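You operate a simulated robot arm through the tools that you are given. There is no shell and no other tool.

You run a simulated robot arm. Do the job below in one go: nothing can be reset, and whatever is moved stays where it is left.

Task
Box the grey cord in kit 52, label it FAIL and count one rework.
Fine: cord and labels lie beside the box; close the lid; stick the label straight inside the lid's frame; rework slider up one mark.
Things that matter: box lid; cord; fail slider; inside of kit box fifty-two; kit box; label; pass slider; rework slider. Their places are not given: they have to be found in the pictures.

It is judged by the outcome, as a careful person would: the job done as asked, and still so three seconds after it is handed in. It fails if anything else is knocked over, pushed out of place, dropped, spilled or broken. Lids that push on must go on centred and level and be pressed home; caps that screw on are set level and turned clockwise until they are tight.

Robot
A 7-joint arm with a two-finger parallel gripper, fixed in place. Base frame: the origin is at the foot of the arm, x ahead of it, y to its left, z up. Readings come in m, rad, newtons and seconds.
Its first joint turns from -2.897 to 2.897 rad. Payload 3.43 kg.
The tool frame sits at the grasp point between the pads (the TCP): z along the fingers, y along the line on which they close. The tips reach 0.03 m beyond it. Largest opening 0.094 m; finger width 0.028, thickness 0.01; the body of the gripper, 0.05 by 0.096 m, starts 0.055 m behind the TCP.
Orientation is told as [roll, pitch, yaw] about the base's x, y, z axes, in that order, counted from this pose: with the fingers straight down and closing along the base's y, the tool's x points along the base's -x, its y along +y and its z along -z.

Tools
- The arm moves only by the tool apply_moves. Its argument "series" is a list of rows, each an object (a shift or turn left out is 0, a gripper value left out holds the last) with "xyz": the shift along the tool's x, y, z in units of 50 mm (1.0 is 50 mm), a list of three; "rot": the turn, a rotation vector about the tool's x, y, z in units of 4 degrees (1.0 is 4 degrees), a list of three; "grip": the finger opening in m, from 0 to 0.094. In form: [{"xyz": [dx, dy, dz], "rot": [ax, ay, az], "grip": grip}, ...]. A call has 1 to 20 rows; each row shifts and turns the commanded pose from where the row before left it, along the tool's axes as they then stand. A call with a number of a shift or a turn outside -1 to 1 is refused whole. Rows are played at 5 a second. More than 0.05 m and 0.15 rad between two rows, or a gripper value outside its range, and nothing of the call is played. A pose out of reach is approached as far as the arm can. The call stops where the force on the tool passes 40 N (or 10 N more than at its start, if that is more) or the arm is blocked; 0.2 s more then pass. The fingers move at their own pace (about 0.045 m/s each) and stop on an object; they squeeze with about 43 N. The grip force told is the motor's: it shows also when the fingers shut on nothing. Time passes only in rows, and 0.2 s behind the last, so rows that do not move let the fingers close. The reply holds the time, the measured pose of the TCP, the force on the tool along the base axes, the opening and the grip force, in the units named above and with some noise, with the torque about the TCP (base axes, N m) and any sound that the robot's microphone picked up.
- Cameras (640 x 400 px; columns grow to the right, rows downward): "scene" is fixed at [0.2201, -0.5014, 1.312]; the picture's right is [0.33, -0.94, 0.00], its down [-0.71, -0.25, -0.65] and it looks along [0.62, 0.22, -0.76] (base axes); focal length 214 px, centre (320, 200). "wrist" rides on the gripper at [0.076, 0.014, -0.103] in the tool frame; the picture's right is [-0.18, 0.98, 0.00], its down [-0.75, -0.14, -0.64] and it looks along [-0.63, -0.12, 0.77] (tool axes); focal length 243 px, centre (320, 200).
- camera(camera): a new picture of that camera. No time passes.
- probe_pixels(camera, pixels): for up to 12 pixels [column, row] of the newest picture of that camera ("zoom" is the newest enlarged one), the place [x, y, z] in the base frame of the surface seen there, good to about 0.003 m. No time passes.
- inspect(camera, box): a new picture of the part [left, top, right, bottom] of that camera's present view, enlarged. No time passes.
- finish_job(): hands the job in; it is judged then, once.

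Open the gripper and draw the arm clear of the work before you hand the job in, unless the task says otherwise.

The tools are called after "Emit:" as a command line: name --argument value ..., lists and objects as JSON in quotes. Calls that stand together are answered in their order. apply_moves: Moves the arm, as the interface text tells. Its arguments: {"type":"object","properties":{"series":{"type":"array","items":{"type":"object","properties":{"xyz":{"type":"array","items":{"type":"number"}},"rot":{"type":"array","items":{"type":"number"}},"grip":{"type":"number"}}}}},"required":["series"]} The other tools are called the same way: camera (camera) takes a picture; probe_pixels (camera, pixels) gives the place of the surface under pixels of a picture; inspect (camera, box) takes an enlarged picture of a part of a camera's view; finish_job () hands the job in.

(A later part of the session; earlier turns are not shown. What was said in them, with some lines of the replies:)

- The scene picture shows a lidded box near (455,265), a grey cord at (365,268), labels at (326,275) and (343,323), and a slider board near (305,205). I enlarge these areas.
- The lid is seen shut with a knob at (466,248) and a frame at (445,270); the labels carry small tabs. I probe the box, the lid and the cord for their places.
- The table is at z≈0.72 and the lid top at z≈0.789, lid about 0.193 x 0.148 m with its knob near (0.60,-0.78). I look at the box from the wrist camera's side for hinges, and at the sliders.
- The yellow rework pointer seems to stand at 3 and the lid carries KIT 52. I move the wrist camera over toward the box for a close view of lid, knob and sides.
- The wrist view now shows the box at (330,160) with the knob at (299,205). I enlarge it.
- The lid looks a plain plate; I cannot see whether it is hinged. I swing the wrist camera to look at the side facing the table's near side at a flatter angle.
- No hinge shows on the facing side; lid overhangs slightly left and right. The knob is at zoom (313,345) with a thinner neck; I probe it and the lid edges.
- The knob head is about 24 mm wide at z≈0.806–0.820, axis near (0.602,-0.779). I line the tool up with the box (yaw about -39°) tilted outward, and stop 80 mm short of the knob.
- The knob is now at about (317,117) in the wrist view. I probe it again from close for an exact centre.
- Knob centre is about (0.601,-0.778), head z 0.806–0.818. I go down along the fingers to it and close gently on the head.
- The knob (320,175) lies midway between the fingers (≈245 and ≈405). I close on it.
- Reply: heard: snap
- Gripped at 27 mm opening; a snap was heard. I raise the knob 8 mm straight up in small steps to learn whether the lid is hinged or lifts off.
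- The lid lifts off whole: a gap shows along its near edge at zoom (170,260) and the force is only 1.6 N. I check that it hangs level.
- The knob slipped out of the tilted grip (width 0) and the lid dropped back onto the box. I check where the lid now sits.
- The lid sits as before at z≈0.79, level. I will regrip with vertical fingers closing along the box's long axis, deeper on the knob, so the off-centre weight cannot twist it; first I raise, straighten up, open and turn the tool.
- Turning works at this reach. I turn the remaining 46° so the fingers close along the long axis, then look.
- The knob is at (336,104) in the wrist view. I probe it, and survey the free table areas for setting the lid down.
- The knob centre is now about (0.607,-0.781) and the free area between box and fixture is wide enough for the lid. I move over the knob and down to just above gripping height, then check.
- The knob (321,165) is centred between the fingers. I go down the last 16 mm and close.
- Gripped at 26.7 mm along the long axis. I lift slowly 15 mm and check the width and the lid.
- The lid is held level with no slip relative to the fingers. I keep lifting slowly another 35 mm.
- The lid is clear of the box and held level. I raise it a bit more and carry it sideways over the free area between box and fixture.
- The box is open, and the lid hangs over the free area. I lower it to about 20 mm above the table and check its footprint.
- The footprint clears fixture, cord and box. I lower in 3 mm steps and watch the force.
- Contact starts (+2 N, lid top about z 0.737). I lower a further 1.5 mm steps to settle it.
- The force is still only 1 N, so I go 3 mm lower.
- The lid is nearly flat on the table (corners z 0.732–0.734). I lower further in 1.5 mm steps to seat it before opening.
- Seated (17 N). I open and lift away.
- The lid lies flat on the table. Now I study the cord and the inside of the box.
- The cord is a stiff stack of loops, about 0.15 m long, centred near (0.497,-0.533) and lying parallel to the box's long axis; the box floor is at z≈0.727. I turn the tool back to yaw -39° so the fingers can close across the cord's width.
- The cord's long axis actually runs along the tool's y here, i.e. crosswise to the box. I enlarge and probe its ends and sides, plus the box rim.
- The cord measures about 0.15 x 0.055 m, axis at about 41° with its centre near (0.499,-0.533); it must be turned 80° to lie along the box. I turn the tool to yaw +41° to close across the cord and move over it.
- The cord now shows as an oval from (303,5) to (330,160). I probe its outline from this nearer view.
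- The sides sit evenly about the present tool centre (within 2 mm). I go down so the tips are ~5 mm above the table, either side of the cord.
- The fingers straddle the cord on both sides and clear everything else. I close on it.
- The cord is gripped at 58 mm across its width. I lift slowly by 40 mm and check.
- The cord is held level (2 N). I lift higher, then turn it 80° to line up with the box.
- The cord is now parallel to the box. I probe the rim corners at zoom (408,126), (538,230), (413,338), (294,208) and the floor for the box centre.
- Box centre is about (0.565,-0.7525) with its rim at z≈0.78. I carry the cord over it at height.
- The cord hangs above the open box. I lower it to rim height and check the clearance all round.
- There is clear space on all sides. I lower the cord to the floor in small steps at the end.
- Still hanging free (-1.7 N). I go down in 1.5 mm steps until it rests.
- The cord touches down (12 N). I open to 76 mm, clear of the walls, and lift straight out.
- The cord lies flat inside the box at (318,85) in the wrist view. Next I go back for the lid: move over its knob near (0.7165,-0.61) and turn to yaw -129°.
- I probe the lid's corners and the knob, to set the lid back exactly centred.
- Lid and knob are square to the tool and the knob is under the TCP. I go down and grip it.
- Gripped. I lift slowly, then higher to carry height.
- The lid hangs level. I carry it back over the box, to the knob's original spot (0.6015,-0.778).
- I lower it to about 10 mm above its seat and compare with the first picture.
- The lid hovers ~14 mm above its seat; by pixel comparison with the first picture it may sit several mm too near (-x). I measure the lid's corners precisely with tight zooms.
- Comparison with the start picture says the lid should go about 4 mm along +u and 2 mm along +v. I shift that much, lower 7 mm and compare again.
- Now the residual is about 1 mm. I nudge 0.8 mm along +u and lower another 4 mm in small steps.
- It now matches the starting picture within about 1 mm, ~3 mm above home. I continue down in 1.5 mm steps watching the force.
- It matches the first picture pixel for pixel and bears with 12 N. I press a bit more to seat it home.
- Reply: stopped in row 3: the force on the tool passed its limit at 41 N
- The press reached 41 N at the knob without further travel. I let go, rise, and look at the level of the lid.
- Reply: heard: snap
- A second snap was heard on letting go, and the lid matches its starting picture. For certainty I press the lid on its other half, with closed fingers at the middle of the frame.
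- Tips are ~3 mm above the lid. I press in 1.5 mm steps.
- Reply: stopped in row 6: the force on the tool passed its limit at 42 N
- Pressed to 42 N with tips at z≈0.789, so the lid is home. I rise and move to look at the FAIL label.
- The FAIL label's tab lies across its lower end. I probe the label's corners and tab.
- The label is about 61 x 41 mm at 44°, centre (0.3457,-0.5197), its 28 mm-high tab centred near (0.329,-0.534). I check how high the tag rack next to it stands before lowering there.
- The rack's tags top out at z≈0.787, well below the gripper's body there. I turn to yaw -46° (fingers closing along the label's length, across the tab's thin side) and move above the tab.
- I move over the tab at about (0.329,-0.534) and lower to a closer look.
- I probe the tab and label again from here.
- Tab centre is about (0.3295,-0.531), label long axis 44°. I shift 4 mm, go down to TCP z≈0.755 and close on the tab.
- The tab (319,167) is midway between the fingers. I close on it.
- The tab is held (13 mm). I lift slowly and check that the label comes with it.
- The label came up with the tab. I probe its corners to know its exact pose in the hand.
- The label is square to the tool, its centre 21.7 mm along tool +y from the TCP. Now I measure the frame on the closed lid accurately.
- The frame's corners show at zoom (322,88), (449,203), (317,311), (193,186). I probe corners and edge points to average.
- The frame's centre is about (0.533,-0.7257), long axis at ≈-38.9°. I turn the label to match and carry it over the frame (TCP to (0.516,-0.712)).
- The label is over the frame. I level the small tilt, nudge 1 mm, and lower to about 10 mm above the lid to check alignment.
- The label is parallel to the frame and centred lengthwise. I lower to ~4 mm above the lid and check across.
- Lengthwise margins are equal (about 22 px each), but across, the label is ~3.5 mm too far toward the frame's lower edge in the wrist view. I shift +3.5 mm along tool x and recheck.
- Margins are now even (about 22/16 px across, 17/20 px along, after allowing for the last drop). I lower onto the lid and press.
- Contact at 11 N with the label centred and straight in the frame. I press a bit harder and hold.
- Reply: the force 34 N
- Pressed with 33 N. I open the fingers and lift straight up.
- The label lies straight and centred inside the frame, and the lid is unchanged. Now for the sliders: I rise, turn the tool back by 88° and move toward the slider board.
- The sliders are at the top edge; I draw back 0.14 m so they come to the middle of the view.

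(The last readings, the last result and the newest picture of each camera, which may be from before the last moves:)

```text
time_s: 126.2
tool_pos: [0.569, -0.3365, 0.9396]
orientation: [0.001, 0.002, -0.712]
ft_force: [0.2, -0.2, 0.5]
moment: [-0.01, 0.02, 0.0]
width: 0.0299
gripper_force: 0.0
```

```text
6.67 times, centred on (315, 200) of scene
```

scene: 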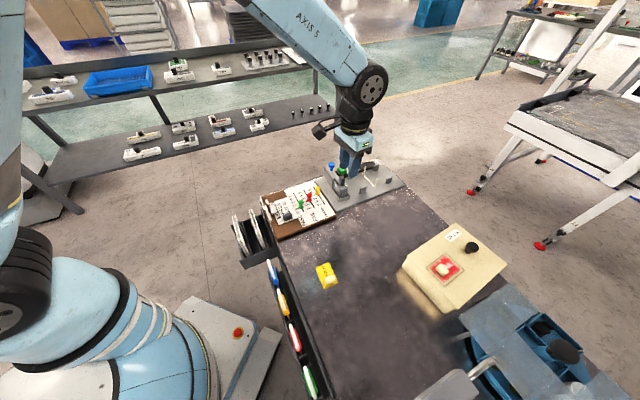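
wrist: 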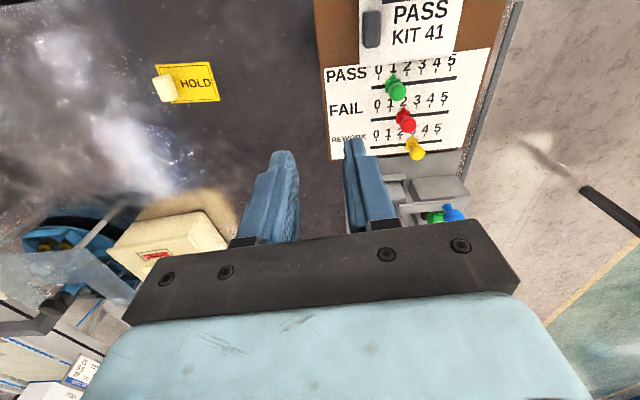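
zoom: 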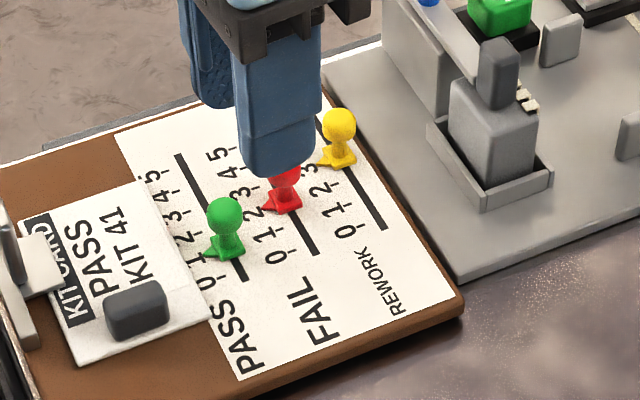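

Pointers read PASS 1, FAIL 2, REWORK 3, so rework must go to 4. I probe the rework marks 0–5, the knob and the slot for pitch and direction.

Emit:
inspect --camera "wrist" --box '[350, 105, 450, 170]'

Emit:
probe_pixels --camera "zoom" --pixels '[[160, 192], [420, 195], [530, 160], [275, 176], [130, 260], [450, 240], [400, 290], [365, 240], [330, 235], [380, 255], [420, 290], [400, 265]]'

```text
6.15 times, centred on (400, 138) of wrist
```

zoom: 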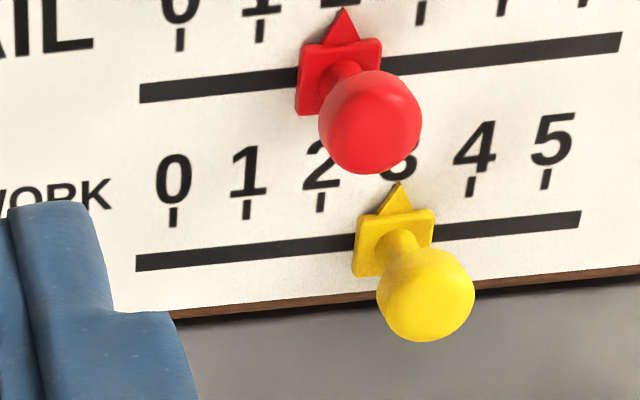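

```text
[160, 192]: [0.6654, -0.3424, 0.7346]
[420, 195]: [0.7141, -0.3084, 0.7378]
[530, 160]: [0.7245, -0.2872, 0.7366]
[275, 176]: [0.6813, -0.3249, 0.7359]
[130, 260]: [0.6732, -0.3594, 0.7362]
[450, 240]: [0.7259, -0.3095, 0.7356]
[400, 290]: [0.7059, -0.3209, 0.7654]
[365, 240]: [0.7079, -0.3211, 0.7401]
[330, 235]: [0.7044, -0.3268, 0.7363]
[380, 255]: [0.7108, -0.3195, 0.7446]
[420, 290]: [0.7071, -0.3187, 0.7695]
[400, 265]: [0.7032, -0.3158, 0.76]
```

I probe the ticks 0 at (173,216), 5 at (547,179) and the slot's ends for the exact pitch.

Emit:
probe_pixels --camera "zoom" --pixels '[[173, 216], [247, 209], [320, 202], [471, 186], [547, 179], [139, 263], [578, 218], [250, 252], [500, 227], [397, 184], [425, 310], [400, 240]]'

Emit:
probe_pixels --camera "zoom" --pixels '[[173, 218], [247, 211], [320, 204], [471, 188], [547, 181], [141, 264], [576, 219], [200, 257], [540, 222], [399, 186], [385, 300], [465, 290]]'

```text
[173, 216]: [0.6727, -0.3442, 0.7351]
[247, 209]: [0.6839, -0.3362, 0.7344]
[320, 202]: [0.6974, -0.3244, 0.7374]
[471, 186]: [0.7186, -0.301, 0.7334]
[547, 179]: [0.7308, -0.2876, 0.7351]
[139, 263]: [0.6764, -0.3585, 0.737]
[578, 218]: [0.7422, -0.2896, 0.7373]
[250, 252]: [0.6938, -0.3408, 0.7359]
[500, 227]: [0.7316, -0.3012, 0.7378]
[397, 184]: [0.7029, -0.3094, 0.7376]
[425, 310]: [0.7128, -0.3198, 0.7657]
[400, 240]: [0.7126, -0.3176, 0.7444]
```

```text
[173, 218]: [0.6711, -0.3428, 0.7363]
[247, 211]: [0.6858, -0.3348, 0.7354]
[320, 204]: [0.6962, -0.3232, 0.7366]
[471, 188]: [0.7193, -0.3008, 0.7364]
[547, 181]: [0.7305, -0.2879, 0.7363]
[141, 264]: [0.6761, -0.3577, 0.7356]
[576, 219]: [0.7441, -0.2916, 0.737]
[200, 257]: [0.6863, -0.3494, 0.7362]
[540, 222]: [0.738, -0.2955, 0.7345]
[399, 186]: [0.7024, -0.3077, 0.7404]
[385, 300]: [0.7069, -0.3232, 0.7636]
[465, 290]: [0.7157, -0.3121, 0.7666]
```

Slot direction is about 44.5° with a 16 mm pitch; the rework knob is near (0.712,-0.319), top z≈0.772. I check heights of the fixture parts near the knob before lowering.

Emit:
camera --camera "scene"

Emit:
inspect --camera "wrist" --box '[360, 130, 500, 230]'

Emit:
probe_pixels --camera "zoom" --pixels '[[250, 200], [330, 235], [430, 210], [480, 290], [420, 340], [120, 200], [200, 220], [330, 200], [470, 220], [300, 260]]'

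Emit:
probe_pixels --camera "scene" --pixels '[[341, 178], [331, 178], [332, 167], [345, 172], [285, 215], [255, 205], [318, 188], [310, 197]]'

```text
taken
```

scene: 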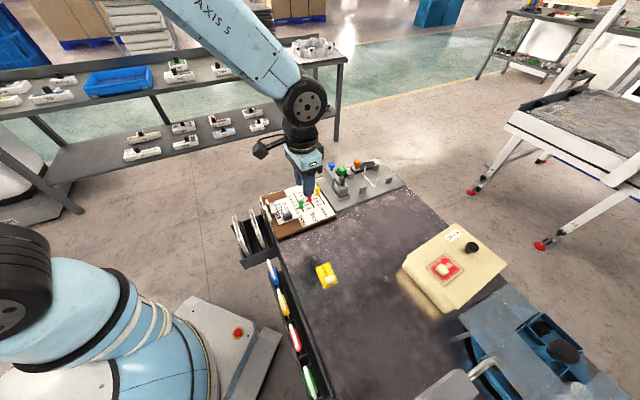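

```text
4.00 times, centred on (430, 180) of wrist
```

zoom: 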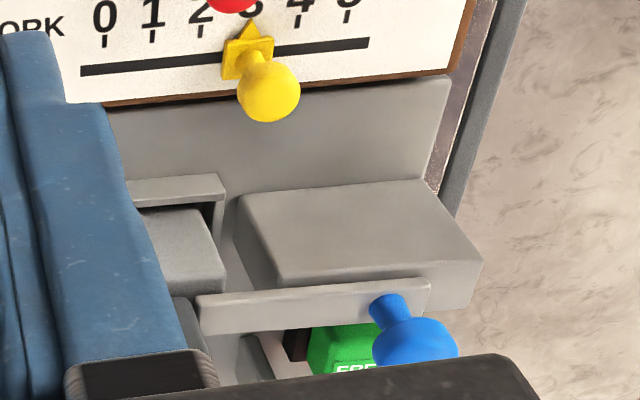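

```text
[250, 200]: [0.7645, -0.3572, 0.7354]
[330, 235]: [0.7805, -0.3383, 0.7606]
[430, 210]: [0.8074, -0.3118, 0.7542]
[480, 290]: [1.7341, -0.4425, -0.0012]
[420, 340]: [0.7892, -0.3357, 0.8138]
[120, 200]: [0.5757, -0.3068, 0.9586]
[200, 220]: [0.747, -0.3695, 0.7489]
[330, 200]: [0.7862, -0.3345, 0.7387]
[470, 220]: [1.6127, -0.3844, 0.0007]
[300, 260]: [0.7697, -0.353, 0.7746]
```

```text
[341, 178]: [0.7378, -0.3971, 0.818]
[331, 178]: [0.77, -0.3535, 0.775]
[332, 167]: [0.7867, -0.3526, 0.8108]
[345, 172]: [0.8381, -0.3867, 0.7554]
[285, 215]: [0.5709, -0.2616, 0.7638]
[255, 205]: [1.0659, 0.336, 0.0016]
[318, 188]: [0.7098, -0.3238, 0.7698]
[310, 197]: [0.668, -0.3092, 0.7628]
```

Fixture parts keep at least 60 mm from the knob, so there is room. I turn to yaw -45.5° (fingers closing along the slot), move above the rework knob and lower partway.

Emit:
apply_moves --series '[{"rot": [0, 0, 0.6], "grip": 0.04}, {"rot": [0, 0, 0.58]}, {"xyz": [-0.588, 0.75, 0]}, {"xyz": [-0.588, 0.75, 0]}, {"xyz": [-0.588, 0.75, 0]}, {"xyz": [0, 0, 0.6]}, {"xyz": [0, 0, 0.6]}, {"xyz": [0, 0, 0.6]}, {}]'

Emit:
camera --camera "wrist"

Emit:
inspect --camera "wrist" --box '[240, 60, 420, 200]'

Emit:
inspect --camera "scene" --box '[270, 140, 370, 230]'

```text
time_s: 128.2
tool_pos: [0.71, -0.3207, 0.8495]
orientation: [-0.002, 0.001, -0.794]
ft_force: [-0.6, 0.5, -0.2]
moment: [0.01, 0.02, -0.03]
width: 0.0401
gripper_force: 0.1
```

```text
taken
```

wrist: 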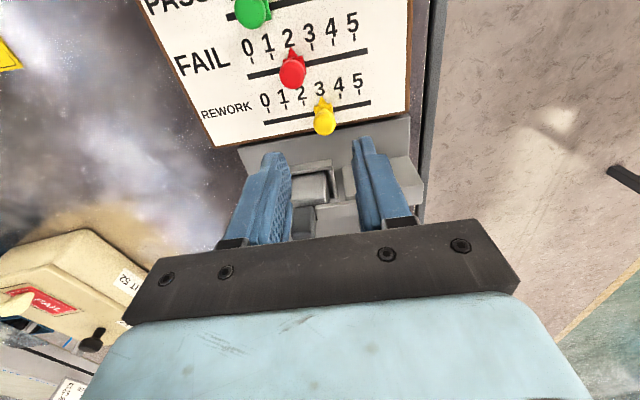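

```text
2.86 times, centred on (330, 130) of wrist
```

zoom: 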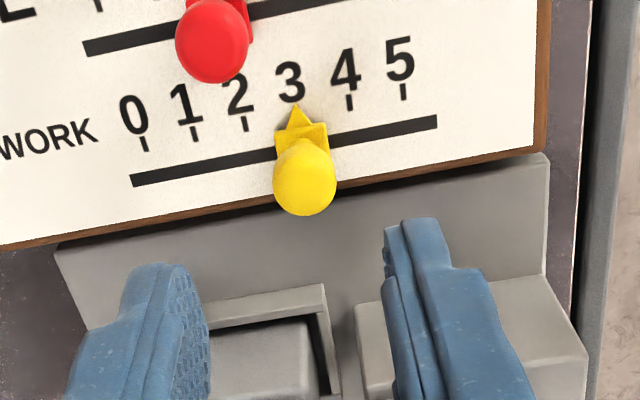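

```text
4.44 times, centred on (320, 185) of scene
```

zoom: 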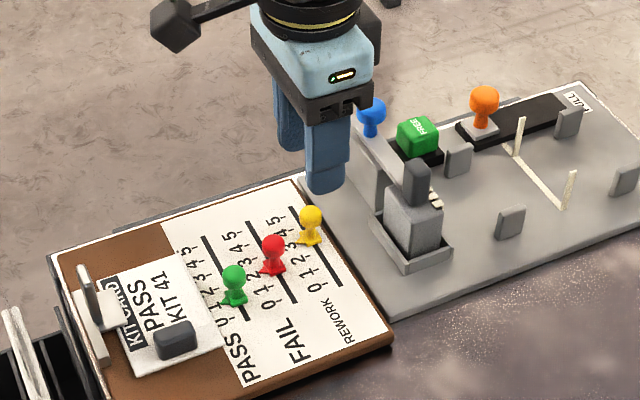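

The pointer clearly reads 3. I probe the knob from here to centre the fingers on it.

Emit:
inspect --camera "wrist" --box '[290, 85, 360, 145]'

Emit:
probe_pixels --camera "wrist" --pixels '[[324, 125], [315, 122], [334, 121], [325, 133], [324, 116], [316, 128], [333, 127], [320, 120], [329, 120]]'

```text
6.67 times, centred on (325, 115) of wrist
```

zoom: 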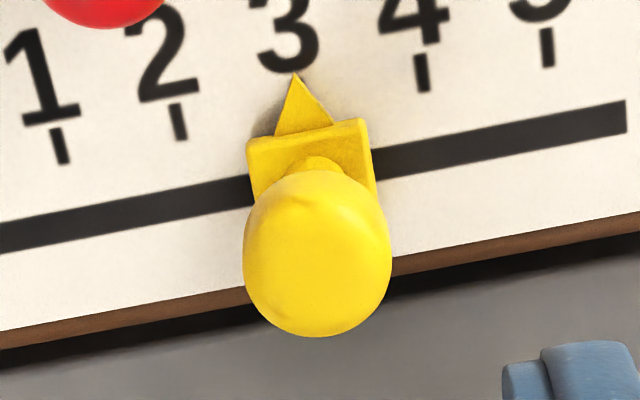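

```text
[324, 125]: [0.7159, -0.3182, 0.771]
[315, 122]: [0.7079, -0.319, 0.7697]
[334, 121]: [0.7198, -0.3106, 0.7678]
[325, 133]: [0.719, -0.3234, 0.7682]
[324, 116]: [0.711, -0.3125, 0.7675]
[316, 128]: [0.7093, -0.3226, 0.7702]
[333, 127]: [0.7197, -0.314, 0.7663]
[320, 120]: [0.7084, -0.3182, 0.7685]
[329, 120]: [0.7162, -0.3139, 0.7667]
```

The knob centre is at about (0.7145,-0.3175). I shift 5.5 mm along the slot and lower the fingers around the knob.

Emit:
apply_moves --series '[{"xyz": [-0.016, 0.11, 0]}, {"xyz": [0, 0, 0.4]}, {"xyz": [0, 0, 0.4]}, {"xyz": [0, 0, 0.4]}, {"xyz": [0, 0, 0.2]}, {}]'

Emit:
camera --camera "wrist"

Emit:
inspect --camera "scene" --box '[280, 150, 350, 220]'

```text
time_s: 129.6
tool_pos: [0.7151, -0.3154, 0.7789]
orientation: [0.001, 0.003, -0.793]
ft_force: [0.0, -0.5, -0.2]
moment: [-0.01, 0.0, -0.01]
width: 0.04
gripper_force: 0.0
```

```text
taken
```

wrist: 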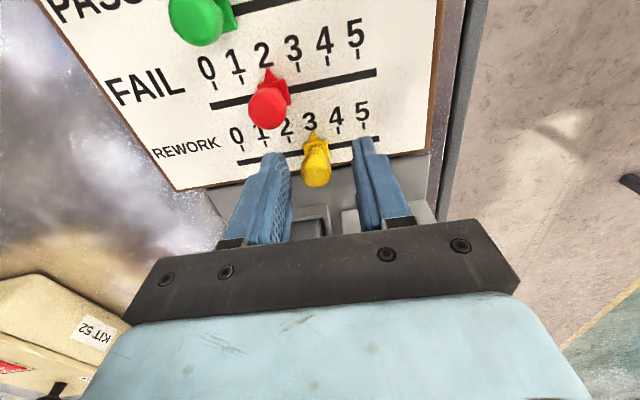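

```text
5.71 times, centred on (315, 185) of scene
```

zoom: 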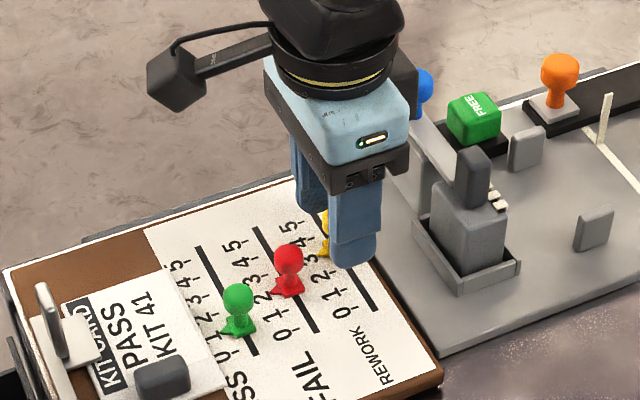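

The knob sits between the fingers, roughly centred. I close on it.

Emit:
apply_moves --series '[{"grip": 0.025}, {"grip": 0.018}, {"grip": 0.0}, {}, {}]'

Emit:
inspect --camera "wrist" --box '[220, 80, 400, 220]'

```text
time_s: 130.8
tool_pos: [0.7151, -0.3168, 0.7795]
orientation: [0.0, 0.003, -0.794]
ft_force: [0.0, 0.1, -1.2]
moment: [-0.01, 0.0, 0.0]
width: 0.0161
gripper_force: 44.7
```

```text
2.86 times, centred on (310, 150) of wrist
```

zoom: 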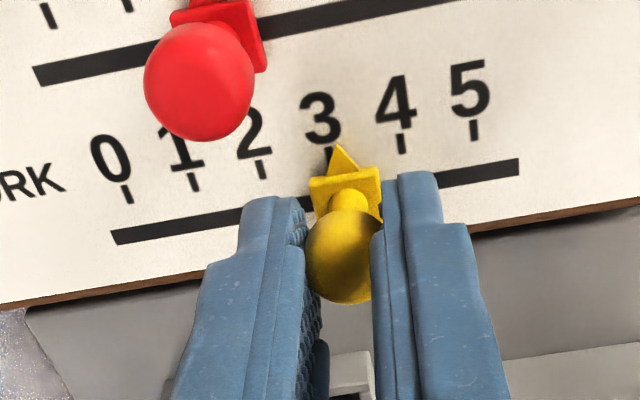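

The knob is held and the pointer is just past the 3 tick. I slide it along the slot by 14.5 mm and read the pointer.

Emit:
apply_moves --series '[{"xyz": [0, 0.06, 0]}, {"xyz": [0, 0.08, 0]}, {"xyz": [0, 0.08, 0]}, {"xyz": [0, 0.07, 0]}, {}]'

Emit:
inspect --camera "wrist" --box '[220, 80, 400, 220]'

```text
time_s: 132.0
tool_pos: [0.7253, -0.3072, 0.7792]
orientation: [0.001, 0.0, -0.795]
ft_force: [-3.4, 1.4, 2.3]
moment: [0.09, 0.12, 0.02]
width: 0.0162
gripper_force: 44.8
```

```text
2.86 times, centred on (310, 150) of wrist
```

zoom: 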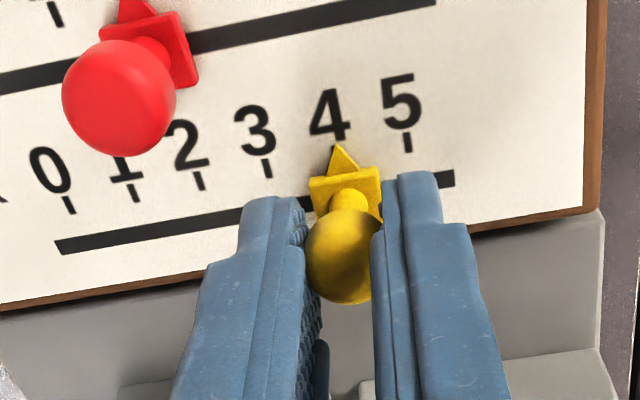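

The pointer is now at about the 4. I zoom in tightly to judge the last millimetre.

Emit:
inspect --camera "wrist" --box '[285, 110, 345, 160]'

Emit:
inspect --camera "scene" --box '[300, 170, 340, 210]'

```text
8.00 times, centred on (315, 135) of wrist
```

zoom: 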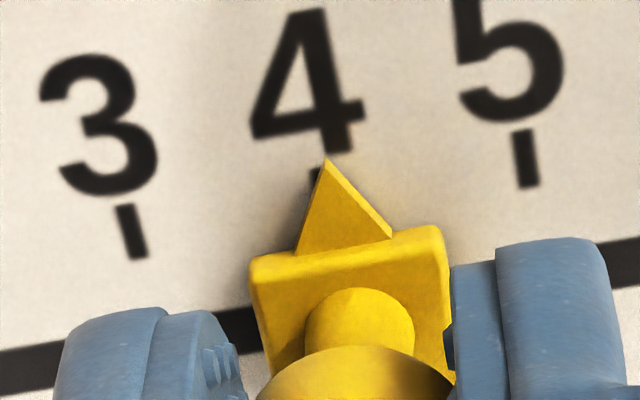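

```text
10.00 times, centred on (320, 190) of scene
```

zoom: 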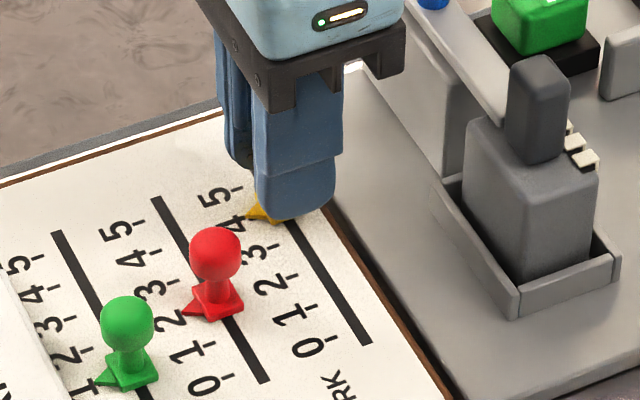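

The tip is within about 0.5 mm of the 4 tick (tick 4 interpolated at zoom x≈322, tip at 328), the same offset it had at 3. I open and rise straight up.

Emit:
apply_moves --series '[{"grip": 0.04}, {}, {}, {"xyz": [0, 0, -0.3]}, {"xyz": [0, 0, -0.6]}, {"xyz": [0, 0, -0.8]}, {}]'

Emit:
inspect --camera "wrist" --box '[230, 40, 410, 180]'

Emit:
inspect --camera "scene" --box '[285, 170, 345, 220]'

```text
time_s: 133.6
tool_pos: [0.7246, -0.3078, 0.8652]
orientation: [0.002, 0.002, -0.796]
ft_force: [0.6, -0.6, -0.6]
moment: [-0.04, 0.01, 0.02]
width: 0.0401
gripper_force: 0.1
```

```text
2.86 times, centred on (320, 110) of wrist
```

zoom: 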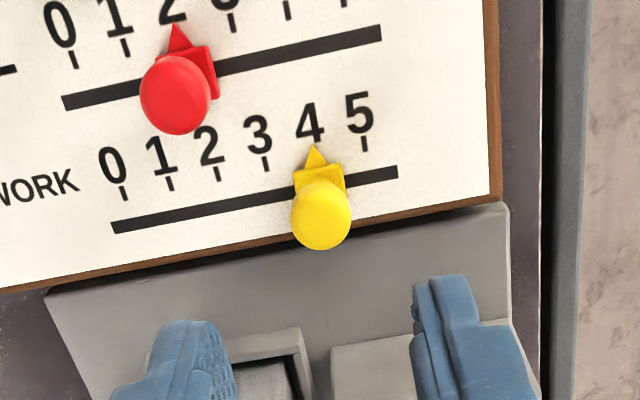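

```text
8.00 times, centred on (315, 195) of scene
```

zoom: 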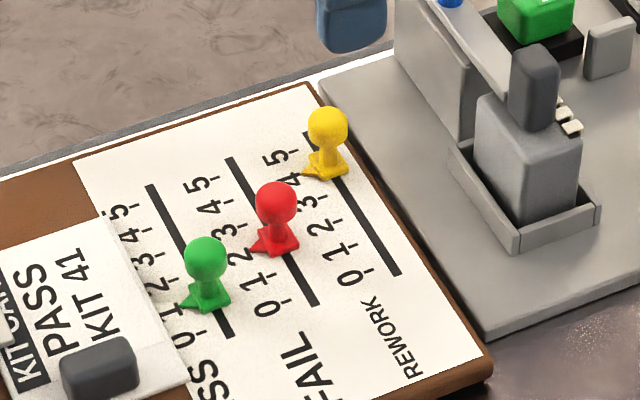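

REWORK now reads 4 while FAIL (2) and PASS (1) are unchanged. I raise the arm clear and take a last look at everything.

Emit:
apply_moves --series '[{"xyz": [0, 0, -0.9]}, {"xyz": [0, 0, -0.9]}, {"xyz": [0, 0, -0.9]}, {"xyz": [0, 0, -0.9]}, {"xyz": [0.8, -0.4, 0]}, {"xyz": [0.8, -0.4, 0]}, {"xyz": [0.8, -0.4, 0]}, {"xyz": [0.8, -0.4, 0]}, {"xyz": [0.8, -0.4, 0]}, {}]'

Emit:
camera --camera "scene"

Emit:
inspect --camera "scene" --box '[380, 210, 520, 330]'

Emit:
camera --camera "wrist"

```text
time_s: 135.8
tool_pos: [0.5132, -0.2342, 1.0435]
orientation: [0.001, 0.001, -0.794]
ft_force: [0.0, -0.4, 0.2]
moment: [-0.03, 0.01, 0.01]
width: 0.0399
gripper_force: 0.1
```

```text
taken
```

scene: 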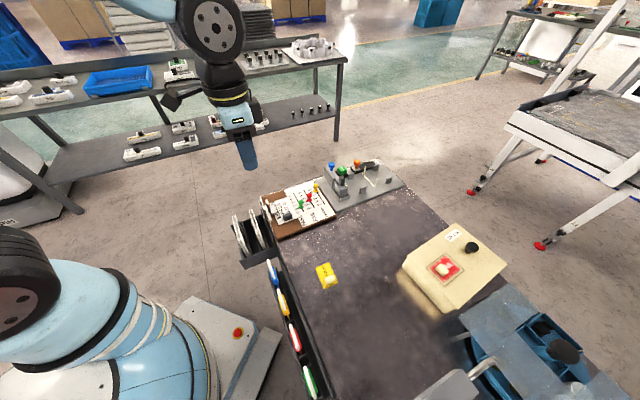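

```text
3.33 times, centred on (450, 270) of scene
```

zoom: 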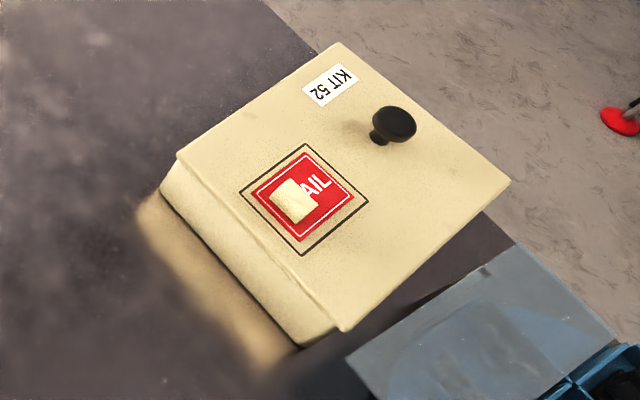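

```text
taken
```

wrist: 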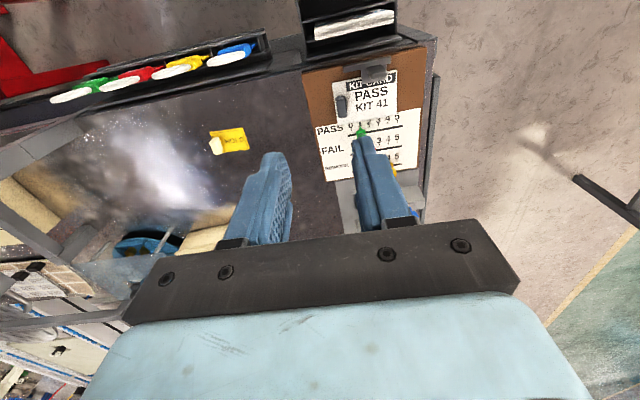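

All is in place: the cord is inside, the lid sits as it did at the start, and the FAIL label is straight within the frame. Rework reads 4, nothing else has moved, the gripper is open and the arm is clear, so I hand the job in.

Emit:
finish_job

```text
The job is handed in.
```

The grey cord is boxed in kit 52, the box is labelled FAIL, and one rework is counted. I've handed the job in, but no verdict has come back yet.

- **Cord:** it lies flat inside the box, turned to run along the long side because it was too long to fit crosswise.
- **Lid:** it is back exactly where it started, going by the first picture. I pressed it to about 40 N on both halves. On my first try the knob slipped out of the grip and the lid fell back a short way onto the box. I saw no damage, and a firmer grip held.
- **Label:** FAIL is stuck straight and centred inside the frame.
- **Sliders:** rework went from 3 to 4. Pass still reads 1 and fail still reads 2.

In the last pictures nothing else was knocked over or moved. The gripper is open and the arm is clear of the work.
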